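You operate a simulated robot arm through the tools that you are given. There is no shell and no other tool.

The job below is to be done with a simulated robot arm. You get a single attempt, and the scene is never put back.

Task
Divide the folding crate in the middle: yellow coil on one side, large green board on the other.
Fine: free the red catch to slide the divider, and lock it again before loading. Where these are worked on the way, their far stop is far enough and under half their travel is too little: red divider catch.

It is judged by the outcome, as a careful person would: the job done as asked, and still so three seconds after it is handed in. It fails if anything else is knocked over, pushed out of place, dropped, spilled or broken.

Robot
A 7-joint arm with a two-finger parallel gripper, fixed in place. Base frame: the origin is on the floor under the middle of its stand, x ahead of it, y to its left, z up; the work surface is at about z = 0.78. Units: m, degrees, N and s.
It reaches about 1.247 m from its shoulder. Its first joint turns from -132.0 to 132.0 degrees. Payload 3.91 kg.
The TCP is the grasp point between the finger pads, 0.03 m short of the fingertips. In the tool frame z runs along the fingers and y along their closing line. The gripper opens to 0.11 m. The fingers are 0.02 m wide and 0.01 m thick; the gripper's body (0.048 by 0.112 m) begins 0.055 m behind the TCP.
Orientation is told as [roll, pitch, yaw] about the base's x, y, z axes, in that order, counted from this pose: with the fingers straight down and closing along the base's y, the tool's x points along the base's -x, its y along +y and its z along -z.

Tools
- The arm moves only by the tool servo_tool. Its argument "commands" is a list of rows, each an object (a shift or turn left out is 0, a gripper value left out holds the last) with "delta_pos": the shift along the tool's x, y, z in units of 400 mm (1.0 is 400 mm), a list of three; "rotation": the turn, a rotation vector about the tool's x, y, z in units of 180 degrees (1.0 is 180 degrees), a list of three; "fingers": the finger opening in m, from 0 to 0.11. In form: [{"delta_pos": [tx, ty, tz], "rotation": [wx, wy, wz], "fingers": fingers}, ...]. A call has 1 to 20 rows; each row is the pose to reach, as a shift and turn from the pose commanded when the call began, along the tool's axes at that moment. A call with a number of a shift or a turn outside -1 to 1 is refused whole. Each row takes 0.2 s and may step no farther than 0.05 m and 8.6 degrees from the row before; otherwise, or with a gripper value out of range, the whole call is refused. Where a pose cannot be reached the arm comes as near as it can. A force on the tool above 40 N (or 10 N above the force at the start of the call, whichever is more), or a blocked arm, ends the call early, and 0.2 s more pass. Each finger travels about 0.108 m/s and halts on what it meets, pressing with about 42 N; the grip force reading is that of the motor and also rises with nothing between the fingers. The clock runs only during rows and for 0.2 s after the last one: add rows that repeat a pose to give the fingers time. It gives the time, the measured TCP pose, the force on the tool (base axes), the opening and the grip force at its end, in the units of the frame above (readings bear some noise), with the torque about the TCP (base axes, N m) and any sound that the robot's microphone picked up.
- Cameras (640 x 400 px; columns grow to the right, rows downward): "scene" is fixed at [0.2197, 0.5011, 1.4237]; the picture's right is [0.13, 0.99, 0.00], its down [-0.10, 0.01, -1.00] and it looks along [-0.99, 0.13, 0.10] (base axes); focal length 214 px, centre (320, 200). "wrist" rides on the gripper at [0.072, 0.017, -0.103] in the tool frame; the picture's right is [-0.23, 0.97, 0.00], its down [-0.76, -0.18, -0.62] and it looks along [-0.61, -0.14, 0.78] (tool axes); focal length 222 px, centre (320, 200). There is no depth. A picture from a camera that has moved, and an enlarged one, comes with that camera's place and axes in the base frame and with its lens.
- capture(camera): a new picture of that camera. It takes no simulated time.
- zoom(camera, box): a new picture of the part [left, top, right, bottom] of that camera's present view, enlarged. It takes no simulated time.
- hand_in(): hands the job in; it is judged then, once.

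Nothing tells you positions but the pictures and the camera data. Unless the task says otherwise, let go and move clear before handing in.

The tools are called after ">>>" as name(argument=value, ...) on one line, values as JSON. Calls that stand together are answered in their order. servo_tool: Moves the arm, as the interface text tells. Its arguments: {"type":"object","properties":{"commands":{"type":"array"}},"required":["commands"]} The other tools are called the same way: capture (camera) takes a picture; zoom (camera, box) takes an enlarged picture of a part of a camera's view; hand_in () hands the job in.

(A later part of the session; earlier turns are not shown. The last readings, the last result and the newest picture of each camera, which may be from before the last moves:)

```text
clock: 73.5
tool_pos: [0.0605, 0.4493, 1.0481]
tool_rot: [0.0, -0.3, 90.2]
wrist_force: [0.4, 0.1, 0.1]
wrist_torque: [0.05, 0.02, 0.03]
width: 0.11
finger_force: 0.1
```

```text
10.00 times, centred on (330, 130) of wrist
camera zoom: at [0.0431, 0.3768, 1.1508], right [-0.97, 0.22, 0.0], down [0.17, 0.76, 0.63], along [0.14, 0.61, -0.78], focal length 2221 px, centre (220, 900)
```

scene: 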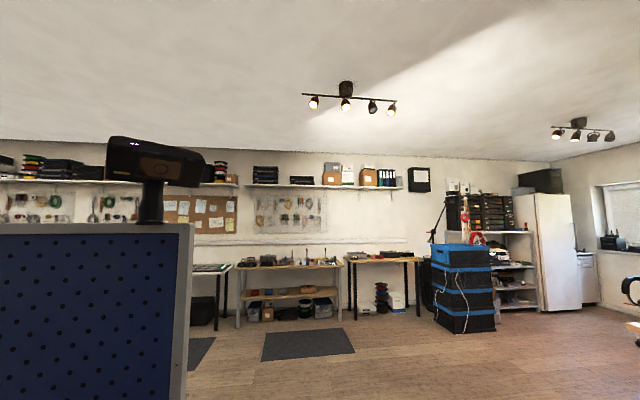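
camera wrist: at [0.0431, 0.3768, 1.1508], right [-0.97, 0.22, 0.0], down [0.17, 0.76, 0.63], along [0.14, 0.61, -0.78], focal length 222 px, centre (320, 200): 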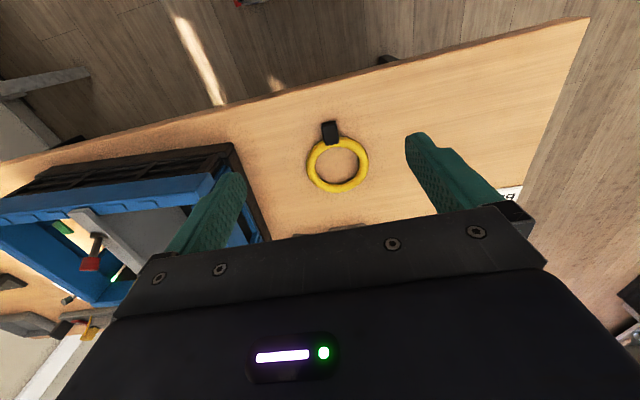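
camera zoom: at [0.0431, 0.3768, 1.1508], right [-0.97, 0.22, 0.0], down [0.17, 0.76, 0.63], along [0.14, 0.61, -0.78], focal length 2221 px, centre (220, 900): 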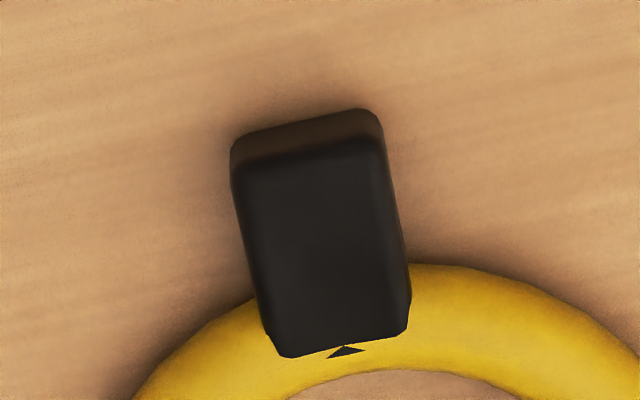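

The plug is a block about 27 × 44 mm at about (0.061, 0.522), a good grip for the coil. I'll align to it at yaw 87° and tilt the hand 20° so it leans over the ring. That keeps the hand clear of the crate wall when I place the coil later.

>>> servo_tool(commands=[{"delta_pos": [-0.065, 0, 0.08], "rotation": [0, 0, 0.006], "fingers": 0.06}, {"delta_pos": [-0.13, 0, 0.16], "rotation": [0, 0, 0.012], "fingers": 0.06}, {"delta_pos": [-0.194, 0, 0.24], "rotation": [0, 0, 0.0178], "fingers": 0.06}, {"delta_pos": [-0.194, 0, 0.24], "rotation": [0, 0, 0.0178], "fingers": 0.06}])

>>> servo_tool(commands=[{"delta_pos": [0, 0, 0], "rotation": [0, 0.037, 0]}, {"delta_pos": [0, 0, 0], "rotation": [0, 0.074, 0]}, {"delta_pos": [0, 0, 0], "rotation": [0, 0.111, 0]}, {"delta_pos": [0, 0, 0], "rotation": [0, 0.111, 0]}])

>>> capture(camera="wrist")

>>> zoom(camera="wrist", box=[240, 100, 400, 220])

```text
clock: 74.5
tool_pos: [0.0614, 0.5279, 0.9536]
tool_rot: [-0.1, -0.3, 86.9]
wrist_force: [-0.9, -0.4, -0.3]
wrist_torque: [0.01, -0.01, -0.01]
width: 0.0601
finger_force: 0.0
```

```text
clock: 75.5
tool_pos: [0.0607, 0.529, 0.9545]
tool_rot: [-0.1, 19.8, 86.8]
wrist_force: [-0.2, -0.6, -0.3]
wrist_torque: [0.0, 0.02, 0.01]
width: 0.0598
finger_force: 0.1
```

```text
taken
camera wrist: at [0.0422, 0.4971, 1.0745], right [-0.96, 0.27, -0.08], down [0.23, 0.92, 0.33], along [0.16, 0.3, -0.94], focal length 222 px, centre (320, 200)
```

wrist: 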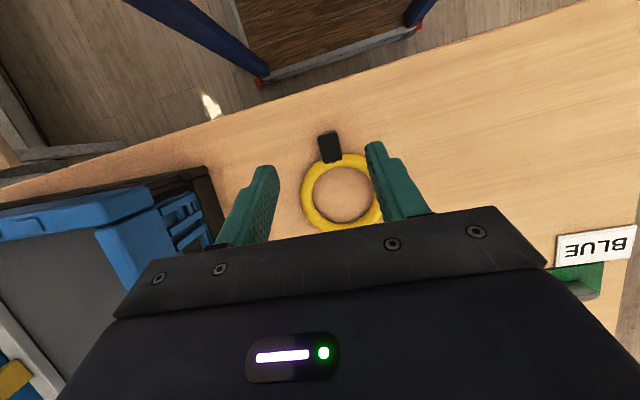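

```text
3.33 times, centred on (320, 160) of wrist
camera zoom: at [0.0422, 0.4971, 1.0745], right [-0.96, 0.27, -0.08], down [0.23, 0.92, 0.33], along [0.16, 0.3, -0.94], focal length 740 px, centre (320, 333)
```

zoom: 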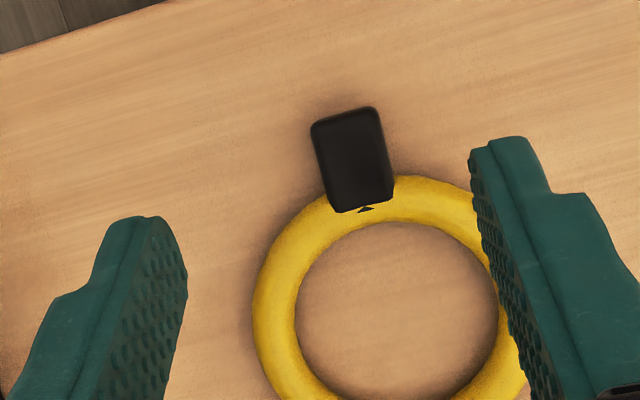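

The plug is confirmed at about (0.060, 0.523), with the hand tilted 20°. I'll descend straight down around it.

>>> servo_tool(commands=[{"delta_pos": [-0.0333, 0, 0.0968]}, {"delta_pos": [-0.0665, 0, 0.1937]}, {"delta_pos": [-0.0943, 0, 0.2744]}, {"delta_pos": [-0.1109, 0, 0.3228]}, {"delta_pos": [-0.1109, 0, 0.3228]}])

>>> capture(camera="wrist")

>>> zoom(camera="wrist", box=[240, 120, 400, 220])

```text
clock: 76.7
tool_pos: [0.0607, 0.5278, 0.8161]
tool_rot: [0.0, 19.7, 86.8]
wrist_force: [-0.1, 0.5, 0.9]
wrist_torque: [-0.01, -0.02, 0.01]
width: 0.0599
finger_force: 0.0
```

```text
taken
camera wrist: at [0.0419, 0.4952, 0.9381], right [-0.96, 0.27, -0.08], down [0.23, 0.92, 0.33], along [0.16, 0.3, -0.94], focal length 222 px, centre (320, 200)
```

wrist: 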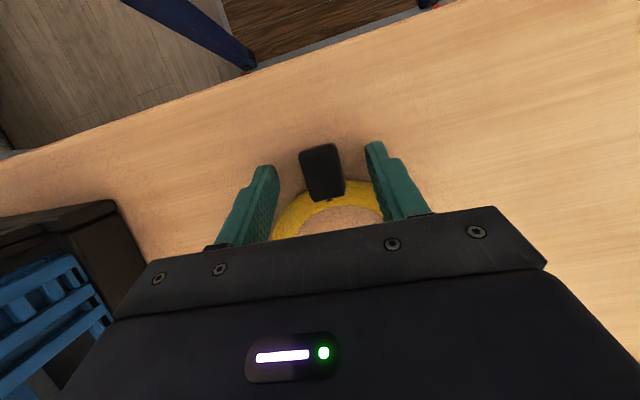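

```text
4.00 times, centred on (320, 170) of wrist
camera zoom: at [0.0419, 0.4952, 0.9381], right [-0.96, 0.27, -0.08], down [0.23, 0.92, 0.33], along [0.16, 0.3, -0.94], focal length 888 px, centre (320, 320)
```

zoom: 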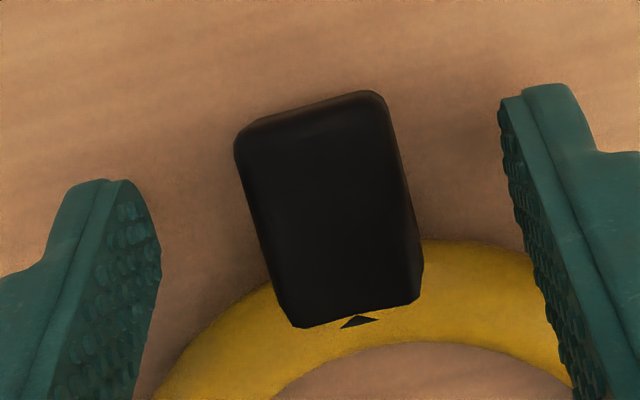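

The fingertips straddle the plug. I'll close on it.

>>> servo_tool(commands=[{"delta_pos": [0, 0, 0], "fingers": 0.0}, {"delta_pos": [0, 0, 0], "fingers": 0.0}, {"delta_pos": [0, 0, 0], "fingers": 0.0}])

>>> zoom(camera="wrist", box=[240, 120, 400, 220])

```text
clock: 77.5
tool_pos: [0.0603, 0.5271, 0.8163]
tool_rot: [-0.1, 19.8, 86.7]
wrist_force: [0.1, 0.8, 0.2]
wrist_torque: [-0.06, 0.03, 0.01]
width: 0.0252
finger_force: 41.8
```

```text
4.00 times, centred on (320, 170) of wrist
camera zoom: at [0.0419, 0.4951, 0.9383], right [-0.96, 0.27, -0.08], down [0.23, 0.92, 0.33], along [0.16, 0.3, -0.94], focal length 888 px, centre (320, 320)
```

zoom: 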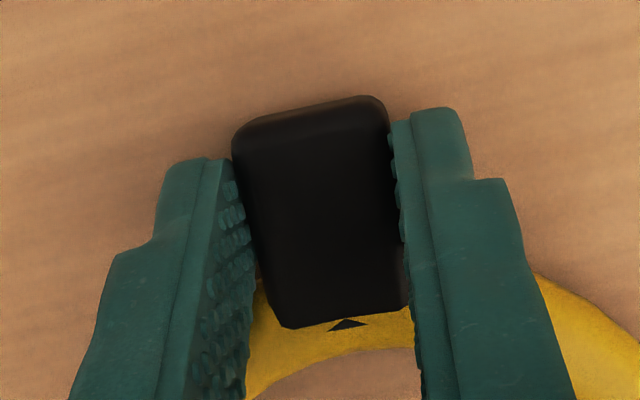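

The plug is gripped at 25 mm. I'll lift 4 cm slowly and check the hold.

>>> servo_tool(commands=[{"delta_pos": [0.0085, 0, -0.0235]}, {"delta_pos": [0.017, 0, -0.047]}, {"delta_pos": [0.0254, 0, -0.0706]}, {"delta_pos": [0.0339, 0, -0.0941]}])

>>> capture(camera="wrist")

```text
clock: 78.5
tool_pos: [0.0609, 0.5274, 0.8562]
tool_rot: [-0.1, 19.8, 86.8]
wrist_force: [0.4, 0.5, -1.6]
wrist_torque: [-0.07, 0.0, -0.01]
width: 0.0253
finger_force: 41.6
```

```text
taken
camera wrist: at [0.0418, 0.4952, 0.9781], right [-0.96, 0.27, -0.08], down [0.23, 0.92, 0.33], along [0.16, 0.3, -0.94], focal length 222 px, centre (320, 200)
```

wrist: 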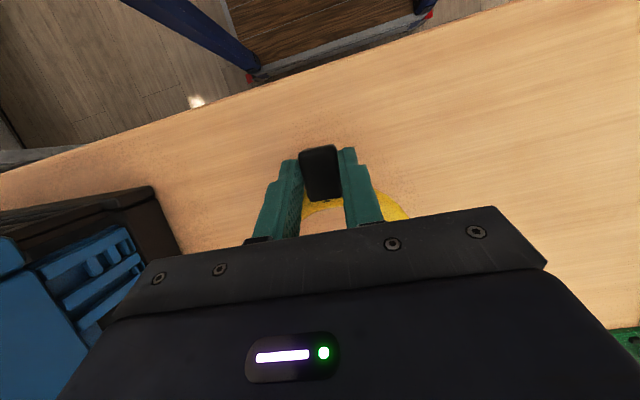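

The coil lifted securely (about 1.6 N). I'll raise it clear of the crate rim and carry it over the near compartment.

>>> servo_tool(commands=[{"delta_pos": [0.0274, 0, -0.076]}, {"delta_pos": [0.0548, 0, -0.1521]}, {"delta_pos": [0.0822, 0, -0.2281]}, {"delta_pos": [0.1095, 0, -0.3042]}, {"delta_pos": [0.1369, 0, -0.3802]}, {"delta_pos": [0.1643, 0, -0.4563]}, {"delta_pos": [0.1428, -0.0801, -0.464]}, {"delta_pos": [0.1213, -0.1602, -0.4717]}, {"delta_pos": [0.0999, -0.2403, -0.4795]}, {"delta_pos": [0.0784, -0.3204, -0.4872]}, {"delta_pos": [0.0569, -0.4005, -0.4949]}, {"delta_pos": [0.0354, -0.4806, -0.5026]}, {"delta_pos": [0.014, -0.5607, -0.5104]}, {"delta_pos": [-0.0075, -0.6408, -0.5181]}, {"delta_pos": [-0.0075, -0.6408, -0.5181]}])

>>> capture(camera="wrist")

>>> zoom(camera="wrist", box=[180, 60, 460, 235])

```text
clock: 81.7
tool_pos: [0.3218, 0.585, 1.053]
tool_rot: [-0.2, 19.8, 86.8]
wrist_force: [0.2, 0.9, -0.6]
wrist_torque: [-0.08, 0.02, -0.02]
width: 0.0251
finger_force: 41.9
```

```text
taken
camera wrist: at [0.3018, 0.5536, 1.1728], right [-0.96, 0.27, -0.08], down [0.23, 0.92, 0.33], along [0.16, 0.3, -0.94], focal length 222 px, centre (320, 200)
```

wrist: 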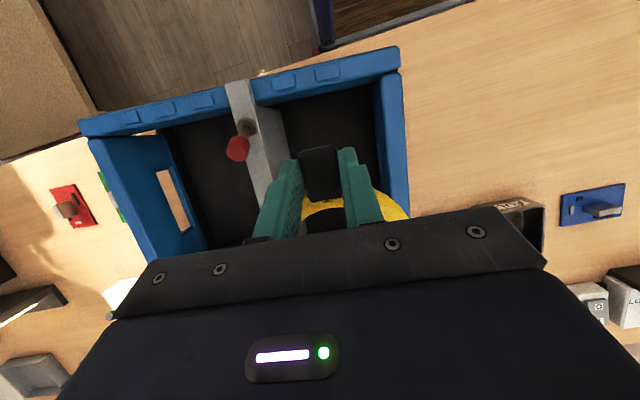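

```text
2.29 times, centred on (320, 148) of wrist
camera zoom: at [0.3018, 0.5536, 1.1728], right [-0.96, 0.27, -0.08], down [0.23, 0.92, 0.33], along [0.16, 0.3, -0.94], focal length 508 px, centre (320, 320)
```

zoom: 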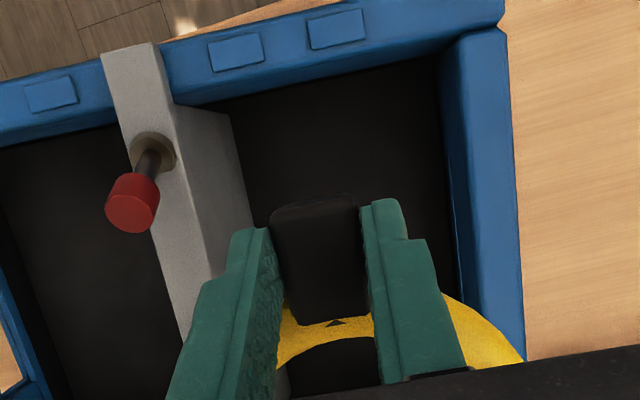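

The coil hangs over the near compartment. Before lowering, I want to check the rim pads near the crate's near end, to confirm the divider is on the middle one.

>>> zoom(camera="wrist", box=[60, 30, 440, 180])

>>> zoom(camera="wrist", box=[300, 30, 440, 120])

```text
1.68 times, centred on (250, 105) of wrist
camera zoom: at [0.3018, 0.5536, 1.1728], right [-0.96, 0.27, -0.08], down [0.23, 0.92, 0.33], along [0.16, 0.3, -0.94], focal length 374 px, centre (438, 360)
```

zoom: 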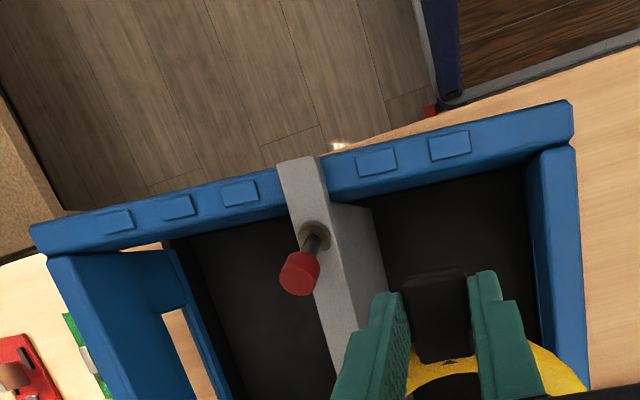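

```text
4.44 times, centred on (370, 75) of wrist
camera zoom: at [0.3018, 0.5536, 1.1728], right [-0.96, 0.27, -0.08], down [0.23, 0.92, 0.33], along [0.16, 0.3, -0.94], focal length 987 px, centre (98, 756)
```

zoom: 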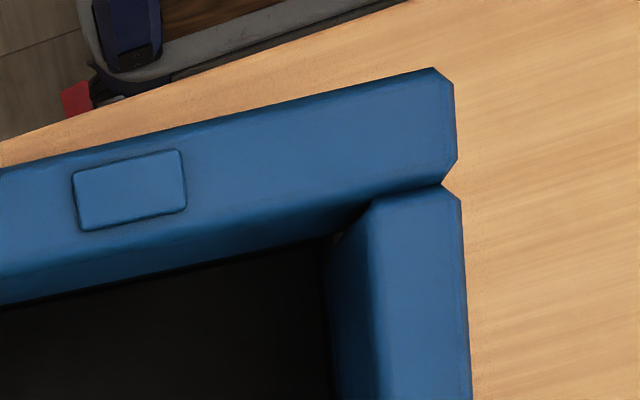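

There are six pads, placed symmetrically about the crate's middle, so the true centre (x ≈0.405 at the left rim) lies between pads 3 and 4. The divider is therefore about 2 cm too near. Since it has to be locked in the middle before loading, I'll set the coil back where it was and correct the divider first.

>>> servo_tool(commands=[{"delta_pos": [0.0213, 0.0805, 0.0077]}, {"delta_pos": [0.0425, 0.161, 0.0153]}, {"delta_pos": [0.0638, 0.2416, 0.023]}, {"delta_pos": [0.085, 0.3221, 0.0306]}, {"delta_pos": [0.1063, 0.4026, 0.0383]}, {"delta_pos": [0.1275, 0.4831, 0.0459]}, {"delta_pos": [0.1488, 0.5637, 0.0536]}, {"delta_pos": [0.17, 0.6442, 0.0612]}, {"delta_pos": [0.13, 0.6442, 0.1722]}, {"delta_pos": [0.09, 0.6442, 0.2832]}, {"delta_pos": [0.0501, 0.6442, 0.3942]}, {"delta_pos": [0.0201, 0.6442, 0.4775]}, {"delta_pos": [0.0052, 0.6442, 0.5191]}, {"delta_pos": [-0.0098, 0.6442, 0.5608]}])

>>> capture(camera="wrist")

```text
clock: 84.7
tool_pos: [0.06, 0.5285, 0.8376]
tool_rot: [-0.1, 19.7, 86.8]
wrist_force: [0.6, 0.0, -1.2]
wrist_torque: [-0.07, -0.01, 0.03]
width: 0.025
finger_force: 42.0
```

```text
taken
camera wrist: at [0.0408, 0.4962, 0.9592], right [-0.96, 0.27, -0.08], down [0.23, 0.92, 0.33], along [0.16, 0.3, -0.94], focal length 222 px, centre (320, 200)
```

wrist: 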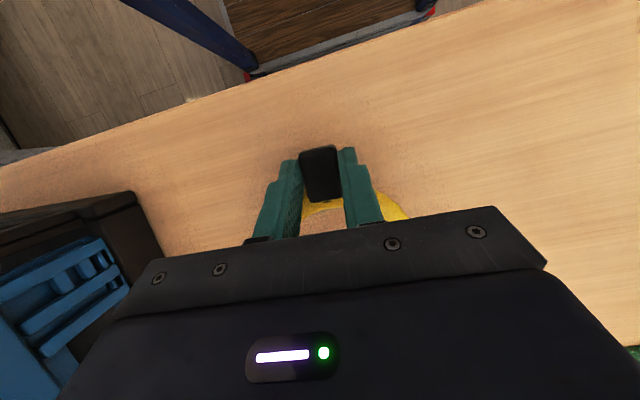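

I'm 2 cm above the original spot. I'll lower the rest, release, and rise.

>>> servo_tool(commands=[{"delta_pos": [-0.0072, 0, 0.02]}, {"delta_pos": [-0.0126, 0, 0.035]}, {"delta_pos": [-0.0174, 0, 0.0482]}, {"delta_pos": [-0.0174, 0, 0.0482]}])

>>> servo_tool(commands=[{"delta_pos": [0, 0, 0], "fingers": 0.06}, {"delta_pos": [0, 0, 0], "fingers": 0.06}, {"delta_pos": [0.0423, 0, -0.1176], "fingers": 0.06}, {"delta_pos": [0.0847, 0, -0.2352], "fingers": 0.06}, {"delta_pos": [0.127, 0, -0.3528], "fingers": 0.06}, {"delta_pos": [0.16, 0, -0.445], "fingers": 0.06}])

>>> capture(camera="wrist")

```text
clock: 85.7
tool_pos: [0.0603, 0.5285, 0.817]
tool_rot: [-0.2, 19.8, 86.8]
wrist_force: [0.0, -0.1, -0.4]
wrist_torque: [-0.06, 0.0, -0.01]
width: 0.0252
finger_force: 42.0
```

```text
clock: 87.1
tool_pos: [0.0607, 0.5298, 1.0056]
tool_rot: [-0.1, 19.8, 86.9]
wrist_force: [0.4, 0.7, 0.0]
wrist_torque: [-0.05, 0.03, 0.03]
width: 0.0599
finger_force: 0.0
```

```text
taken
camera wrist: at [0.0411, 0.497, 1.1278], right [-0.96, 0.27, -0.08], down [0.23, 0.92, 0.33], along [0.16, 0.3, -0.94], focal length 222 px, centre (320, 200)
```

wrist: 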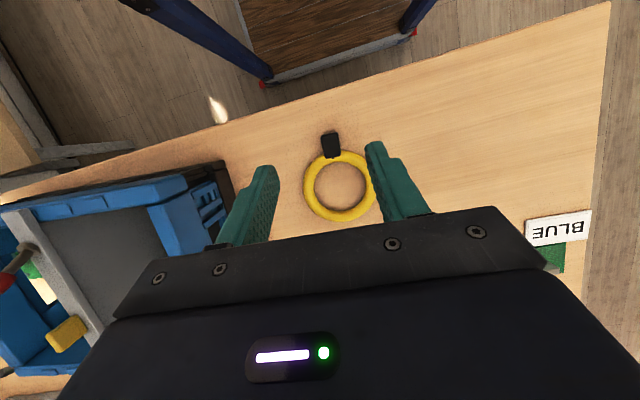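

The coil is back in place. Now I'll straighten the hand and go to the +y side of the catch with the fingers closed, high enough that the tips pass above the collar.

>>> servo_tool(commands=[{"delta_pos": [0.014, 0, -0.039], "rotation": [0, -0.037, 0], "fingers": 0.03}, {"delta_pos": [0.028, 0, -0.078], "rotation": [0, -0.074, 0], "fingers": 0.0}, {"delta_pos": [0.0423, 0, -0.1176], "rotation": [0, -0.11, 0], "fingers": 0.0}, {"delta_pos": [0.0423, 0, -0.1176], "rotation": [0, -0.11, 0], "fingers": 0.0}])

>>> servo_tool(commands=[{"delta_pos": [-0.0135, -0.0685, 0], "rotation": [0, 0, 0.0426]}, {"delta_pos": [-0.027, -0.1369, 0], "rotation": [0, 0, 0.0852]}, {"delta_pos": [-0.0405, -0.2054, 0], "rotation": [0, 0, 0.1278]}, {"delta_pos": [-0.054, -0.2738, 0], "rotation": [0, 0, 0.1703]}, {"delta_pos": [-0.0675, -0.3423, 0], "rotation": [0, 0, 0.2129]}, {"delta_pos": [-0.081, -0.4107, 0], "rotation": [0, 0, 0.2555]}, {"delta_pos": [-0.0945, -0.4792, 0], "rotation": [0, 0, 0.2981]}, {"delta_pos": [-0.108, -0.5476, 0], "rotation": [0, 0, 0.3407]}, {"delta_pos": [-0.1215, -0.6161, 0], "rotation": [0, 0, 0.3833]}, {"delta_pos": [-0.135, -0.6845, 0], "rotation": [0, 0, 0.4258]}, {"delta_pos": [-0.1485, -0.753, 0], "rotation": [0, 0, 0.4684]}, {"delta_pos": [-0.162, -0.8214, 0], "rotation": [0, 0, 0.511]}])

>>> capture(camera="wrist")

>>> zoom(camera="wrist", box=[200, 80, 440, 230])

```text
clock: 88.1
tool_pos: [0.0601, 0.5277, 1.0562]
tool_rot: [0.0, -0.2, 86.9]
wrist_force: [-1.1, -0.6, -0.1]
wrist_torque: [-0.01, 0.02, -0.02]
width: 0.0001
finger_force: 37.2
```

```text
clock: 90.7
tool_pos: [0.3916, 0.5742, 1.0575]
tool_rot: [0.1, -0.1, -5.2]
wrist_force: [-0.5, 0.3, 0.3]
wrist_torque: [0.0, -0.01, 0.0]
width: 0.0002
finger_force: 37.0
```

```text
taken
camera wrist: at [0.3195, 0.5981, 1.1608], right [0.32, 0.95, 0.0], down [0.74, -0.25, 0.62], along [0.59, -0.2, -0.78], focal length 222 px, centre (320, 200)
```

wrist: 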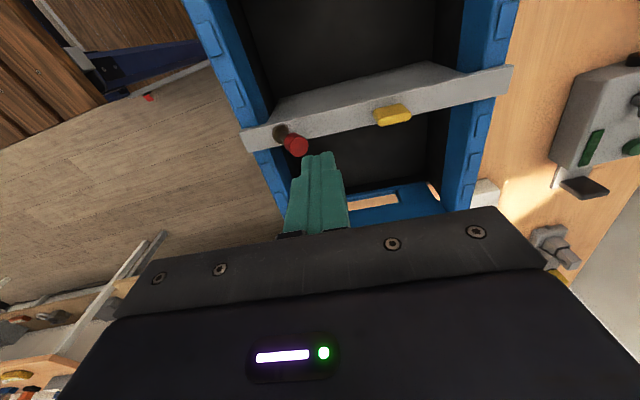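

```text
2.67 times, centred on (320, 155) of wrist
camera zoom: at [0.3195, 0.5981, 1.1608], right [0.32, 0.95, 0.0], down [0.74, -0.25, 0.62], along [0.59, -0.2, -0.78], focal length 592 px, centre (320, 320)
```

zoom: 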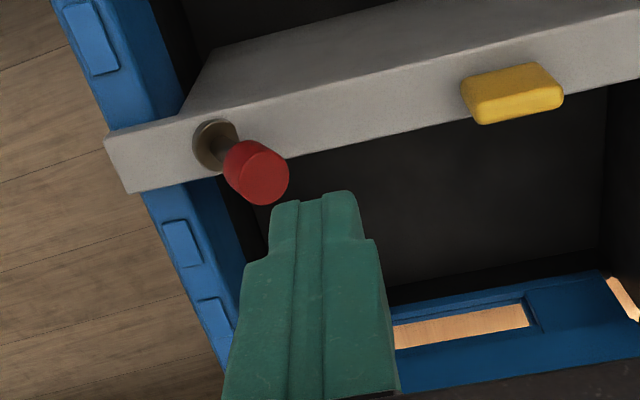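

The boss is confirmed at (0.3885, 0.533). I'll shift a bit farther +y, lower to z 0.996 (tips above the collar), and push −y just past centre so the lever snaps over.

>>> servo_tool(commands=[{"delta_pos": [0, 0.03, 0]}, {"delta_pos": [0, 0.03, 0.08]}, {"delta_pos": [0, 0.03, 0.154]}, {"delta_pos": [0, 0.01, 0.154]}, {"delta_pos": [0, -0.008, 0.154]}, {"delta_pos": [0, -0.024, 0.154]}, {"delta_pos": [0, -0.04, 0.154]}, {"delta_pos": [0, -0.055, 0.154]}, {"delta_pos": [0, -0.068, 0.154]}])

>>> zoom(camera="wrist", box=[200, 80, 440, 230])

```text
clock: 92.7
tool_pos: [0.3886, 0.5485, 0.9967]
tool_rot: [0.0, 0.0, -5.2]
wrist_force: [-0.2, 0.4, 0.3]
wrist_torque: [-0.04, 0.02, -0.03]
width: 0.0001
finger_force: 37.6
```

```text
2.67 times, centred on (320, 155) of wrist
camera zoom: at [0.3175, 0.5711, 1.0984], right [0.31, 0.95, 0.0], down [0.74, -0.25, 0.62], along [0.59, -0.2, -0.78], focal length 592 px, centre (320, 320)
```

zoom: 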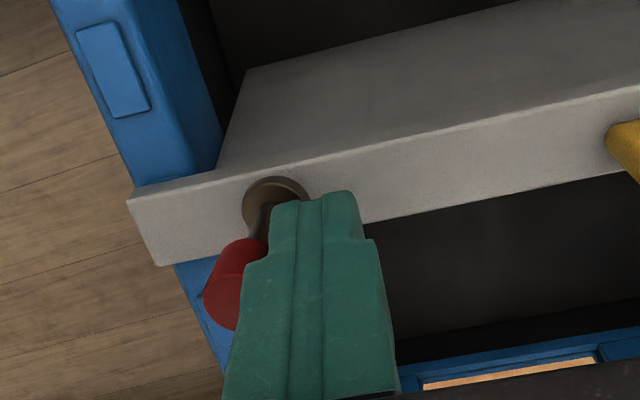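

The lever is past centre. I'll push slightly farther and then back off to see where it rests.

>>> servo_tool(commands=[{"delta_pos": [0, -0.008, 0]}, {"delta_pos": [0, -0.015, 0]}, {"delta_pos": [0, -0.015, 0]}, {"delta_pos": [0, 0.03, -0.01]}, {"delta_pos": [0, 0.08, -0.04]}])

>>> zoom(camera="wrist", box=[160, 80, 440, 230])

```text
clock: 93.9
tool_pos: [0.3924, 0.5792, 1.0117]
tool_rot: [0.0, -0.1, -5.2]
wrist_force: [0.4, 0.4, -0.4]
wrist_torque: [0.03, -0.01, 0.0]
width: 0.0001
finger_force: 37.6
```

```text
2.29 times, centred on (300, 155) of wrist
camera zoom: at [0.3207, 0.6025, 1.1149], right [0.31, 0.95, 0.0], down [0.74, -0.25, 0.62], along [0.59, -0.2, -0.78], focal length 508 px, centre (366, 303)
```

zoom: 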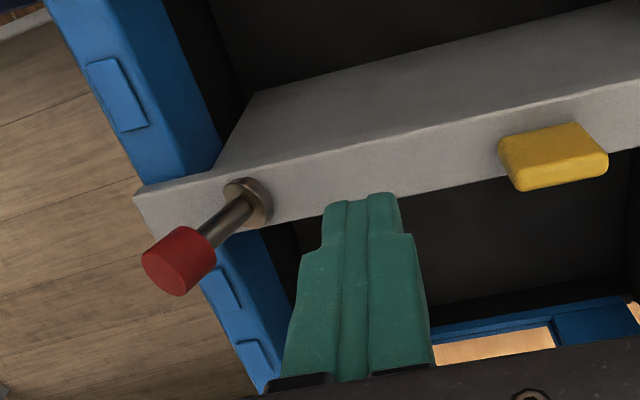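

The catch is fully free. I'll grip the fin again.

>>> servo_tool(commands=[{"delta_pos": [-0.003, 0.05, -0.046], "fingers": 0.03}, {"delta_pos": [-0.006, 0.1, -0.046], "fingers": 0.06}, {"delta_pos": [-0.0085, 0.1497, -0.046], "fingers": 0.06}, {"delta_pos": [-0.0085, 0.1497, 0.02], "fingers": 0.06}, {"delta_pos": [-0.0085, 0.1497, 0.0818], "fingers": 0.06}, {"delta_pos": [-0.0085, 0.1497, 0.0818], "fingers": 0.0}, {"delta_pos": [-0.0085, 0.1497, 0.0818], "fingers": 0.0}, {"delta_pos": [-0.0085, 0.1497, 0.0818], "fingers": 0.0}])

>>> capture(camera="wrist")

```text
clock: 95.7
tool_pos: [0.4018, 0.6391, 0.9794]
tool_rot: [0.0, -0.1, -5.1]
wrist_force: [1.2, -0.8, 0.2]
wrist_torque: [-0.08, -0.04, 0.01]
width: 0.0274
finger_force: 42.0
```

```text
taken
camera wrist: at [0.3294, 0.6617, 1.0821], right [0.31, 0.95, 0.0], down [0.74, -0.25, 0.62], along [0.59, -0.2, -0.78], focal length 222 px, centre (320, 200)
```

wrist: 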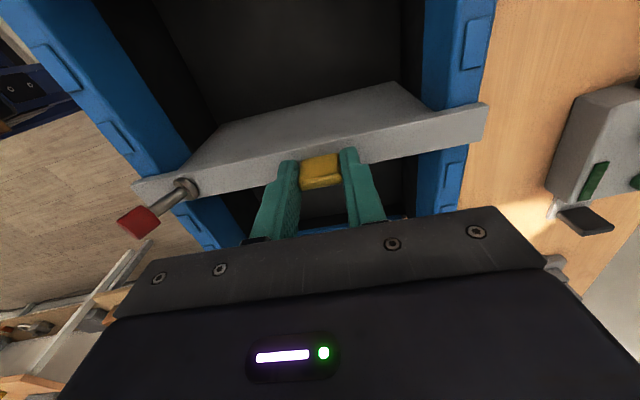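

Gripped. The divider must go back about 21 mm (+x) relative to the crate. I'll push slowly in that direction.

>>> servo_tool(commands=[{"delta_pos": [-0.0045, 0, 0]}, {"delta_pos": [-0.009, 0, 0]}, {"delta_pos": [-0.0135, 0, 0]}, {"delta_pos": [-0.018, 0, 0]}, {"delta_pos": [-0.0225, 0, 0]}, {"delta_pos": [-0.027, 0, 0]}, {"delta_pos": [-0.0315, 0, 0]}, {"delta_pos": [-0.036, 0, 0]}, {"delta_pos": [-0.0405, 0, 0]}, {"delta_pos": [-0.045, 0, 0]}, {"delta_pos": [-0.0495, 0, 0]}, {"delta_pos": [-0.054, 0, 0]}, {"delta_pos": [-0.0585, 0, 0]}, {"delta_pos": [-0.063, 0, 0]}, {"delta_pos": [-0.0675, 0, 0]}, {"delta_pos": [-0.072, 0, 0]}, {"delta_pos": [-0.0765, 0, 0]}, {"delta_pos": [-0.081, 0, 0]}])

>>> capture(camera="wrist")

```text
clock: 99.5
tool_pos: [0.4336, 0.6362, 0.9788]
tool_rot: [0.1, -0.2, -5.1]
wrist_force: [-0.6, 0.7, -0.2]
wrist_torque: [-0.04, 0.38, 0.09]
width: 0.0274
finger_force: 41.7
```

```text
taken
camera wrist: at [0.3618, 0.6596, 1.0821], right [0.31, 0.95, 0.0], down [0.74, -0.25, 0.62], along [0.59, -0.19, -0.78], focal length 222 px, centre (320, 200)
```

wrist: 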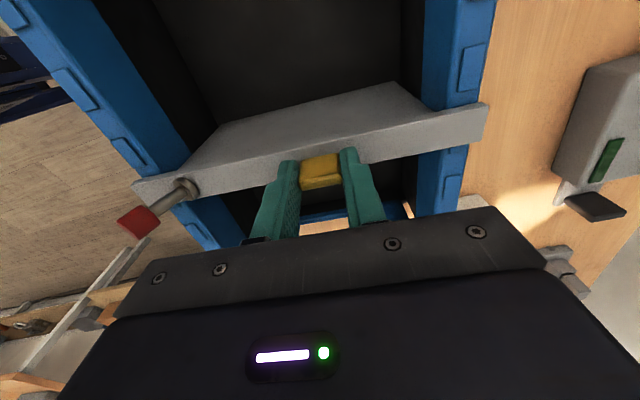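

The divider slid freely this time, about 31 mm with the crate still, so it overshot by about 10 mm. I'll come back 10 mm slowly.

>>> servo_tool(commands=[{"delta_pos": [0.0035, 0, 0]}, {"delta_pos": [0.007, 0, 0]}, {"delta_pos": [0.0105, 0, 0]}, {"delta_pos": [0.014, 0, 0]}, {"delta_pos": [0.0175, 0, 0]}, {"delta_pos": [0.021, 0, 0]}, {"delta_pos": [0.0245, 0, 0]}])

>>> capture(camera="wrist")

>>> zoom(camera="wrist", box=[400, 0, 520, 240])

>>> zoom(camera="wrist", box=[0, 0, 280, 260])

```text
clock: 101.1
tool_pos: [0.4232, 0.6363, 0.9798]
tool_rot: [0.1, 0.0, -5.2]
wrist_force: [1.9, 3.1, 3.1]
wrist_torque: [-0.08, -0.25, -0.01]
width: 0.0277
finger_force: 42.1
```

```text
taken
camera wrist: at [0.3518, 0.6603, 1.0822], right [0.31, 0.95, 0.0], down [0.74, -0.25, 0.62], along [0.59, -0.19, -0.78], focal length 222 px, centre (320, 200)
```

wrist: 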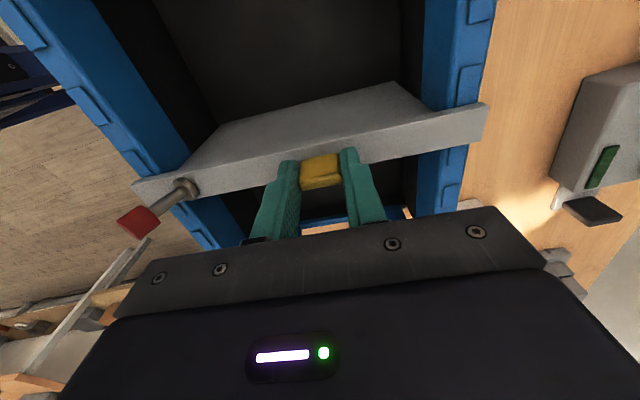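

```text
1.67 times, centred on (460, 120) of wrist
camera zoom: at [0.3518, 0.6603, 1.0822], right [0.31, 0.95, 0.0], down [0.74, -0.25, 0.62], along [0.59, -0.19, -0.78], focal length 370 px, centre (87, 333)
```

zoom: 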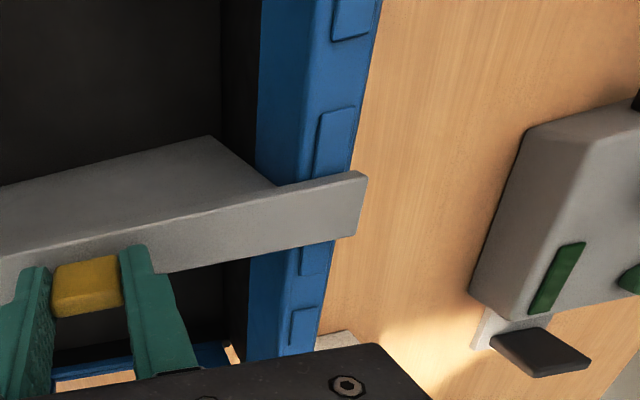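

```text
1.54 times, centred on (140, 130) of wrist
camera zoom: at [0.3518, 0.6603, 1.0822], right [0.31, 0.95, 0.0], down [0.74, -0.25, 0.62], along [0.59, -0.19, -0.78], focal length 342 px, centre (597, 308)
```

zoom: 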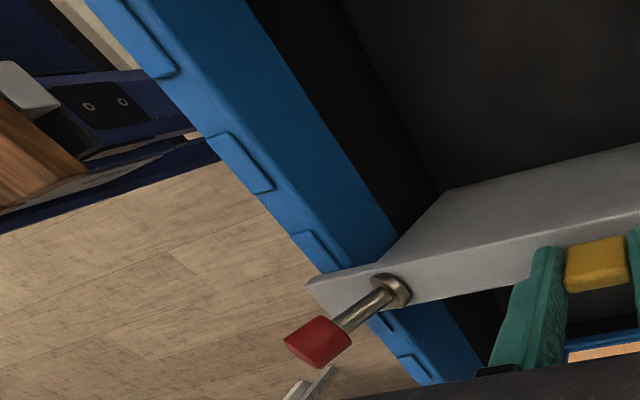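

The bar is now midway between pads 3 and 4 (bar x ≈0.428 against target 0.4278 at the right rim), and the crate hasn't shifted. I'll release the fin and move to the −y side of the knob to relock.

>>> servo_tool(commands=[{"delta_pos": [0, 0, 0], "fingers": 0.06}, {"delta_pos": [0, 0, 0], "fingers": 0.06}, {"delta_pos": [0, 0, -0.08], "fingers": 0.06}, {"delta_pos": [0, 0, -0.16], "fingers": 0.06}, {"delta_pos": [0, -0.1, -0.16], "fingers": 0.03}, {"delta_pos": [0, -0.2, -0.16], "fingers": 0.0}, {"delta_pos": [0, -0.3, -0.16], "fingers": 0.0}, {"delta_pos": [0, -0.398, -0.16], "fingers": 0.0}, {"delta_pos": [0, -0.398, -0.1], "fingers": 0.0}, {"delta_pos": [0, -0.398, -0.042], "fingers": 0.0}])

>>> zoom(camera="wrist", box=[240, 80, 480, 230])

```text
clock: 103.3
tool_pos: [0.4084, 0.4779, 0.9955]
tool_rot: [0.1, 0.0, -5.2]
wrist_force: [-0.7, -0.2, -0.3]
wrist_torque: [-0.01, -0.02, -0.02]
width: 0.0
finger_force: 37.9
```

```text
2.67 times, centred on (360, 155) of wrist
camera zoom: at [0.337, 0.5015, 1.0992], right [0.31, 0.95, 0.0], down [0.74, -0.25, 0.62], along [0.59, -0.19, -0.78], focal length 592 px, centre (213, 320)
```

zoom: 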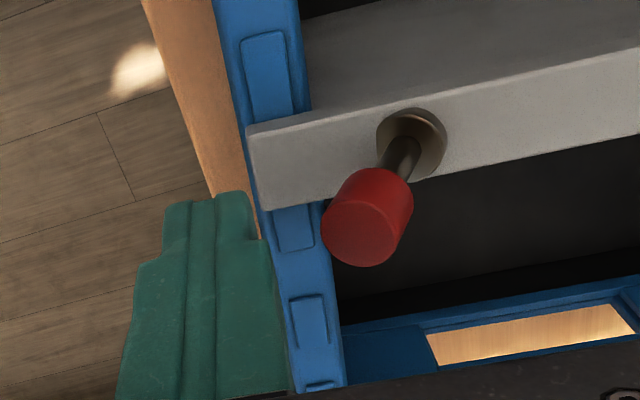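

The bar sits neatly between two pads, and the boss is at (0.410, 0.532). I'll push the lever toward +y until it snaps, then back off and lift.

>>> servo_tool(commands=[{"delta_pos": [0, 0.03, 0]}, {"delta_pos": [0, 0.05, 0]}, {"delta_pos": [0, 0.066, 0]}, {"delta_pos": [0, 0.082, 0]}, {"delta_pos": [0, 0.097, 0]}, {"delta_pos": [0, 0.112, 0]}, {"delta_pos": [0, 0.112, 0]}, {"delta_pos": [0, 0.05, -0.02]}, {"delta_pos": [0, 0.0, -0.06]}])

>>> zoom(camera="wrist", box=[240, 80, 480, 230])

```text
clock: 105.3
tool_pos: [0.4088, 0.4784, 1.02]
tool_rot: [0.0, -0.1, -5.0]
wrist_force: [0.2, 0.0, -1.0]
wrist_torque: [-0.02, 0.02, -0.02]
width: 0.0002
finger_force: 37.7
```

```text
2.67 times, centred on (360, 155) of wrist
camera zoom: at [0.3375, 0.5022, 1.1228], right [0.31, 0.95, 0.0], down [0.74, -0.25, 0.62], along [0.59, -0.19, -0.78], focal length 592 px, centre (213, 320)
```

zoom: 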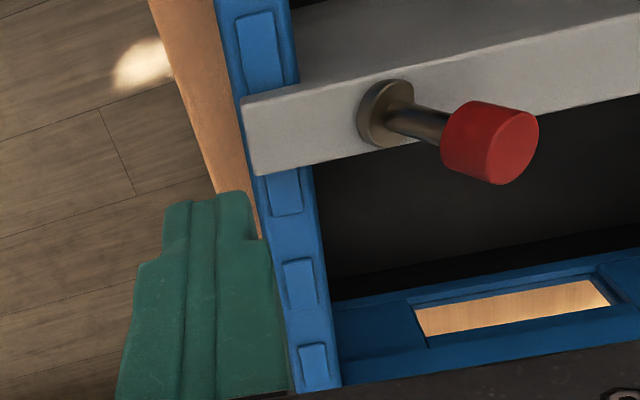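

The catch is locked again at +y with the divider in the middle. Now I'll return to the coil.

>>> servo_tool(commands=[{"delta_pos": [0.0731, 0.0039, -0.04], "rotation": [0, 0, -0.0425]}, {"delta_pos": [0.1463, 0.0078, -0.0875], "rotation": [0, 0, -0.0851]}, {"delta_pos": [0.2194, 0.0118, -0.0875], "rotation": [0, 0, -0.1277]}, {"delta_pos": [0.2925, 0.0157, -0.0875], "rotation": [0, 0, -0.1702]}, {"delta_pos": [0.3657, 0.0196, -0.0875], "rotation": [0, 0, -0.2128]}, {"delta_pos": [0.4388, 0.0235, -0.0875], "rotation": [0, 0, -0.2553]}, {"delta_pos": [0.5119, 0.0275, -0.0875], "rotation": [0, 0, -0.2979]}, {"delta_pos": [0.5851, 0.0314, -0.0875], "rotation": [0, 0, -0.3404]}, {"delta_pos": [0.6582, 0.0353, -0.0875], "rotation": [0, 0, -0.383]}, {"delta_pos": [0.7313, 0.0392, -0.0875], "rotation": [0, 0, -0.4255]}, {"delta_pos": [0.8045, 0.0432, -0.0875], "rotation": [0, 0, -0.4681]}, {"delta_pos": [0.8776, 0.0471, -0.0875], "rotation": [0, 0, -0.5106]}])

>>> servo_tool(commands=[{"delta_pos": [0, 0, 0], "rotation": [0, 0.037, 0], "fingers": 0.06}, {"delta_pos": [0, 0, 0], "rotation": [0, 0.074, 0], "fingers": 0.06}, {"delta_pos": [0, 0, 0], "rotation": [0, 0.111, 0], "fingers": 0.06}, {"delta_pos": [0, 0, 0], "rotation": [0, 0.111, 0], "fingers": 0.06}])

>>> zoom(camera="wrist", box=[240, 100, 400, 220])

```text
clock: 107.9
tool_pos: [0.0606, 0.5291, 1.0552]
tool_rot: [-0.2, 0.0, 86.9]
wrist_force: [0.3, -0.2, 0.5]
wrist_torque: [0.0, 0.06, -0.01]
width: 0.0001
finger_force: 37.6
```

```text
clock: 108.9
tool_pos: [0.0608, 0.5281, 1.0544]
tool_rot: [0.0, 20.0, 86.7]
wrist_force: [-0.2, -0.4, -0.3]
wrist_torque: [0.0, 0.0, 0.0]
width: 0.0598
finger_force: 0.1
```

```text
3.33 times, centred on (320, 160) of wrist
camera zoom: at [0.0412, 0.4969, 1.1762], right [-0.96, 0.27, -0.08], down [0.23, 0.92, 0.33], along [0.16, 0.29, -0.94], focal length 740 px, centre (320, 333)
```

zoom: 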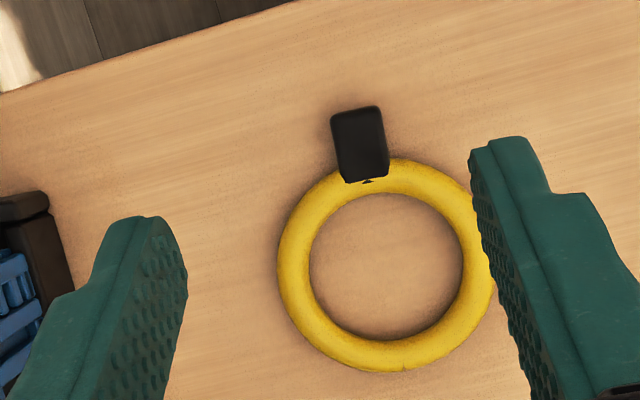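

The coil is where I left it. I'll descend around the plug and grip again.

>>> servo_tool(commands=[{"delta_pos": [-0.0405, 0, 0.1119]}, {"delta_pos": [-0.081, 0, 0.2238]}, {"delta_pos": [-0.1215, 0, 0.3357]}, {"delta_pos": [-0.158, 0, 0.4364]}, {"delta_pos": [-0.1863, 0, 0.5147]}, {"delta_pos": [-0.2025, 0, 0.5595]}, {"delta_pos": [-0.2025, 0, 0.5595], "fingers": 0.0}, {"delta_pos": [-0.2025, 0, 0.5595], "fingers": 0.0}, {"delta_pos": [-0.2025, 0, 0.5595], "fingers": 0.0}])

>>> zoom(camera="wrist", box=[240, 120, 400, 220])

```text
clock: 110.9
tool_pos: [0.0607, 0.528, 0.8163]
tool_rot: [-0.1, 19.9, 86.7]
wrist_force: [0.2, 1.2, 1.1]
wrist_torque: [-0.07, 0.0, 0.03]
width: 0.0253
finger_force: 42.0
```

```text
4.00 times, centred on (320, 170) of wrist
camera zoom: at [0.0419, 0.4962, 0.9384], right [-0.96, 0.27, -0.08], down [0.23, 0.92, 0.33], along [0.16, 0.3, -0.94], focal length 888 px, centre (320, 320)
```

zoom: 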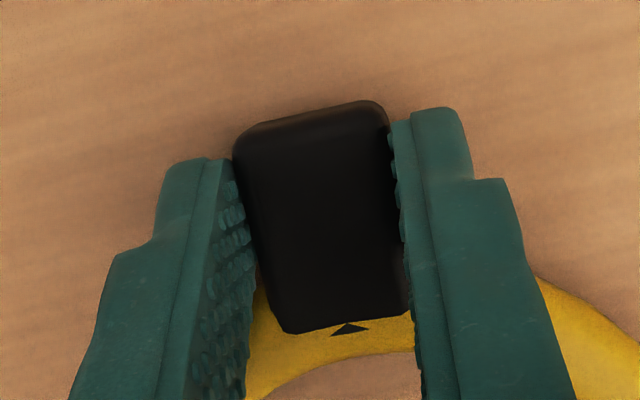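

The plug is gripped again. I'll lift and carry the coil over the near compartment.

>>> servo_tool(commands=[{"delta_pos": [0.0283, 0, -0.0785]}, {"delta_pos": [0.0565, 0, -0.1571]}, {"delta_pos": [0.0848, 0, -0.2356]}, {"delta_pos": [0.1131, 0, -0.3141]}, {"delta_pos": [0.1414, 0, -0.3926]}, {"delta_pos": [0.1696, 0, -0.4712]}, {"delta_pos": [0.1979, 0, -0.5497]}, {"delta_pos": [0.1769, -0.0849, -0.5572]}, {"delta_pos": [0.156, -0.1698, -0.5648]}, {"delta_pos": [0.135, -0.2547, -0.5723]}, {"delta_pos": [0.1141, -0.3397, -0.5799]}, {"delta_pos": [0.0931, -0.4246, -0.5874]}, {"delta_pos": [0.0721, -0.5095, -0.5949]}, {"delta_pos": [0.0512, -0.5944, -0.6025]}, {"delta_pos": [0.0302, -0.6793, -0.61]}, {"delta_pos": [0.0302, -0.6793, -0.61]}])

>>> capture(camera="wrist")

>>> zoom(camera="wrist", box=[200, 40, 480, 235])

```text
clock: 114.3
tool_pos: [0.3359, 0.5853, 1.0493]
tool_rot: [-0.1, 19.8, 86.7]
wrist_force: [0.5, 0.7, -1.7]
wrist_torque: [-0.07, -0.02, 0.0]
width: 0.0252
finger_force: 42.0
```

```text
taken
camera wrist: at [0.3166, 0.5536, 1.1718], right [-0.96, 0.27, -0.08], down [0.23, 0.92, 0.33], along [0.16, 0.3, -0.94], focal length 222 px, centre (320, 200)
```

wrist: 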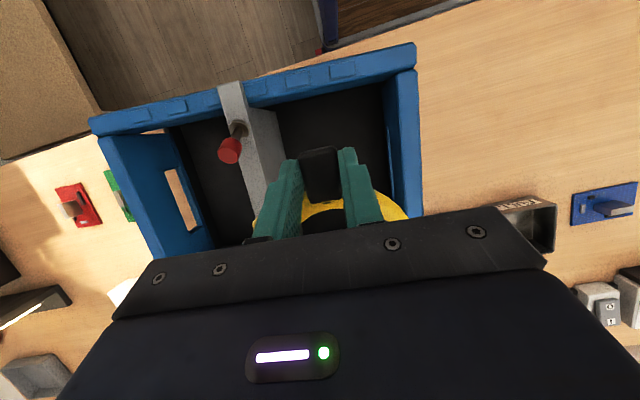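

```text
2.05 times, centred on (340, 138) of wrist
camera zoom: at [0.3166, 0.5536, 1.1718], right [-0.96, 0.27, -0.08], down [0.23, 0.92, 0.33], along [0.16, 0.3, -0.94], focal length 456 px, centre (279, 328)
```

zoom: 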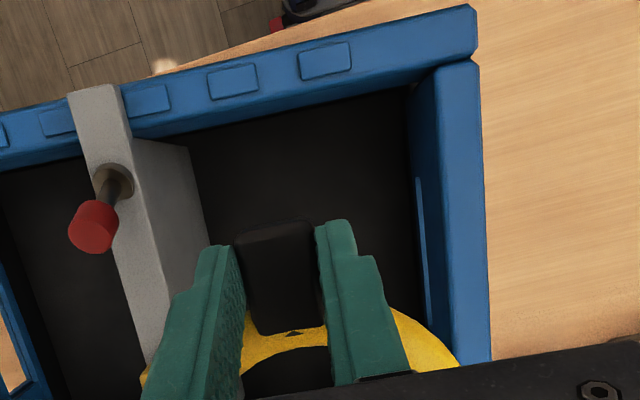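

The coil hangs centred over the near compartment (clearance about 14 mm each side). I'll lower it in stages.

>>> servo_tool(commands=[{"delta_pos": [-0.0239, -0.002, 0.0664]}, {"delta_pos": [-0.0478, -0.004, 0.1327]}, {"delta_pos": [-0.0717, -0.005, 0.1991]}, {"delta_pos": [-0.0956, -0.005, 0.2655]}, {"delta_pos": [-0.1195, -0.005, 0.3318]}, {"delta_pos": [-0.1434, -0.005, 0.3982]}])

>>> capture(camera="wrist")

>>> zoom(camera="wrist", box=[160, 40, 480, 240])

```text
clock: 115.7
tool_pos: [0.3381, 0.5851, 0.8804]
tool_rot: [-0.1, 19.9, 86.7]
wrist_force: [-0.5, 1.0, -1.6]
wrist_torque: [-0.08, 0.02, 0.0]
width: 0.0251
finger_force: 41.9
```

```text
taken
camera wrist: at [0.3193, 0.5532, 1.0023], right [-0.96, 0.27, -0.08], down [0.23, 0.92, 0.33], along [0.16, 0.3, -0.94], focal length 222 px, centre (320, 200)
```

wrist: 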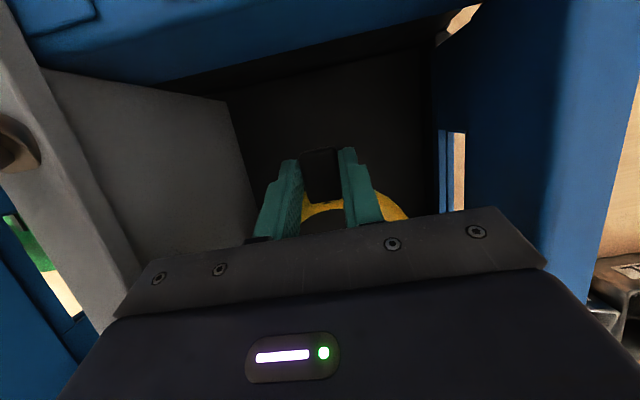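

```text
2.00 times, centred on (320, 140) of wrist
camera zoom: at [0.3193, 0.5532, 1.0023], right [-0.96, 0.27, -0.08], down [0.23, 0.92, 0.33], along [0.16, 0.3, -0.94], focal length 444 px, centre (320, 320)
```

zoom: 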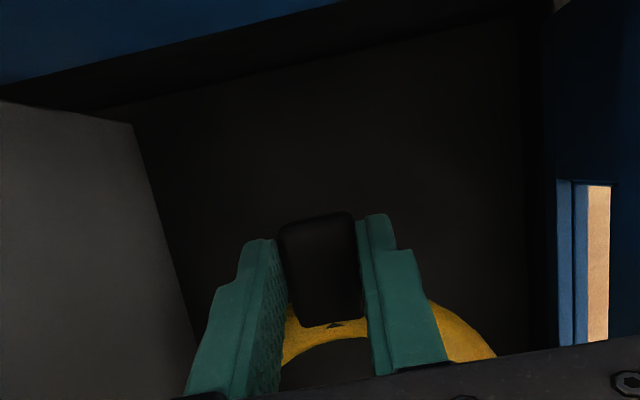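

It is inside the compartment and clear of the walls. I'll lower carefully toward the floor while watching the force.

>>> servo_tool(commands=[{"delta_pos": [-0.0108, 0, 0.0301]}, {"delta_pos": [-0.0217, 0, 0.0602]}, {"delta_pos": [-0.0325, 0, 0.0903]}])

>>> servo_tool(commands=[{"delta_pos": [-0.0017, 0, 0.0047]}, {"delta_pos": [-0.0034, 0, 0.0094]}, {"delta_pos": [-0.0051, 0, 0.0141]}])

>>> servo_tool(commands=[{"delta_pos": [-0.0017, 0, 0.0047]}, {"delta_pos": [-0.0034, 0, 0.0094]}])

```text
clock: 116.5
tool_pos: [0.3376, 0.585, 0.8424]
tool_rot: [-0.2, 19.9, 86.7]
wrist_force: [-0.7, -0.3, -1.5]
wrist_torque: [-0.07, -0.02, 0.02]
width: 0.0251
finger_force: 42.2
```

```text
clock: 117.3
tool_pos: [0.3394, 0.5837, 0.8375]
tool_rot: [-0.2, 19.9, 86.7]
wrist_force: [0.5, -0.9, -2.0]
wrist_torque: [-0.09, 0.02, 0.04]
width: 0.0253
finger_force: 42.0
```

```text
clock: 117.9
tool_pos: [0.3386, 0.5841, 0.8319]
tool_rot: [-0.1, 19.9, 86.7]
wrist_force: [-0.2, 0.0, -1.6]
wrist_torque: [-0.07, -0.04, -0.04]
width: 0.0253
finger_force: 42.1
```

>>> servo_tool(commands=[{"delta_pos": [-0.0017, 0, 0.0047]}, {"delta_pos": [-0.0034, 0, 0.0094]}])

>>> servo_tool(commands=[{"delta_pos": [-0.0017, 0, 0.0047]}])

>>> servo_tool(commands=[{"delta_pos": [-0.0017, 0, 0.0047]}])

```text
clock: 118.5
tool_pos: [0.3378, 0.5853, 0.8298]
tool_rot: [-0.3, 19.8, 86.8]
wrist_force: [-1.4, -5.6, 31.5]
wrist_torque: [-0.33, 0.03, -0.01]
width: 0.0254
finger_force: 42.0
```

```text
clock: 118.9
tool_pos: [0.3384, 0.5854, 0.8277]
tool_rot: [-0.1, 19.8, 86.7]
wrist_force: [0.5, 2.0, 32.1]
wrist_torque: [-0.17, 0.04, -0.01]
width: 0.0255
finger_force: 42.2
```

```text
clock: 119.3
tool_pos: [0.3387, 0.5845, 0.8258]
tool_rot: [-0.1, 19.7, 86.7]
wrist_force: [2.0, 4.3, 42.3]
wrist_torque: [-0.25, 0.29, -0.03]
width: 0.0254
finger_force: 42.0
```

I touched the floor at about z 0.830 and am pressing too hard now. I'll ease back up 3 mm and then release.

>>> servo_tool(commands=[{"delta_pos": [0.0025, 0, -0.0071]}, {"delta_pos": [0.0025, 0, -0.0071]}])

>>> servo_tool(commands=[{"delta_pos": [0, 0, 0], "fingers": 0.032}, {"delta_pos": [0, 0, 0], "fingers": 0.045}, {"delta_pos": [0, 0, 0], "fingers": 0.05}])

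>>> capture(camera="wrist")

>>> zoom(camera="wrist", box=[200, 100, 440, 240])

```text
clock: 119.9
tool_pos: [0.3392, 0.5829, 0.8255]
tool_rot: [-0.1, 20.1, 86.6]
wrist_force: [-0.7, 0.2, -0.9]
wrist_torque: [0.11, 0.02, 0.0]
width: 0.0252
finger_force: 42.2
```

```text
clock: 120.7
tool_pos: [0.3394, 0.5842, 0.8268]
tool_rot: [0.0, 19.9, 86.7]
wrist_force: [-0.7, 0.4, 0.3]
wrist_torque: [-0.01, 0.02, 0.04]
width: 0.05
finger_force: 0.0
```

```text
taken
camera wrist: at [0.3193, 0.5526, 0.9489], right [-0.96, 0.27, -0.08], down [0.23, 0.92, 0.33], along [0.16, 0.3, -0.94], focal length 222 px, centre (320, 200)
```

wrist: 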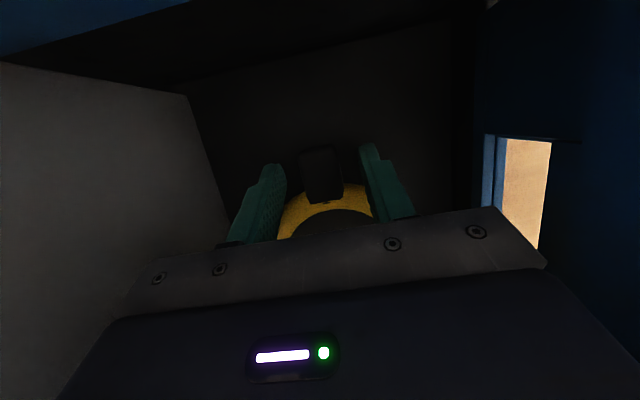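

```text
2.67 times, centred on (320, 170) of wrist
camera zoom: at [0.3193, 0.5526, 0.9489], right [-0.96, 0.27, -0.08], down [0.23, 0.92, 0.33], along [0.16, 0.3, -0.94], focal length 592 px, centre (320, 280)
```

zoom: 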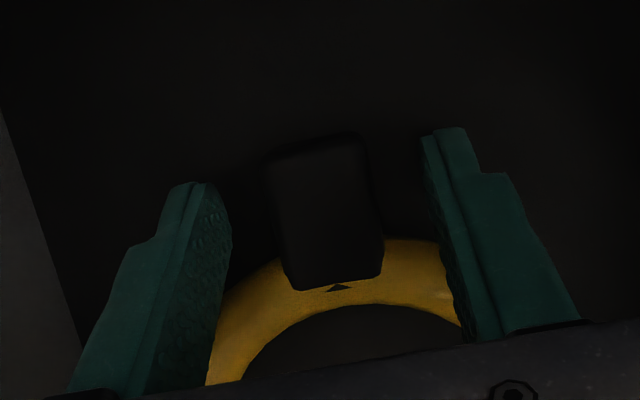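

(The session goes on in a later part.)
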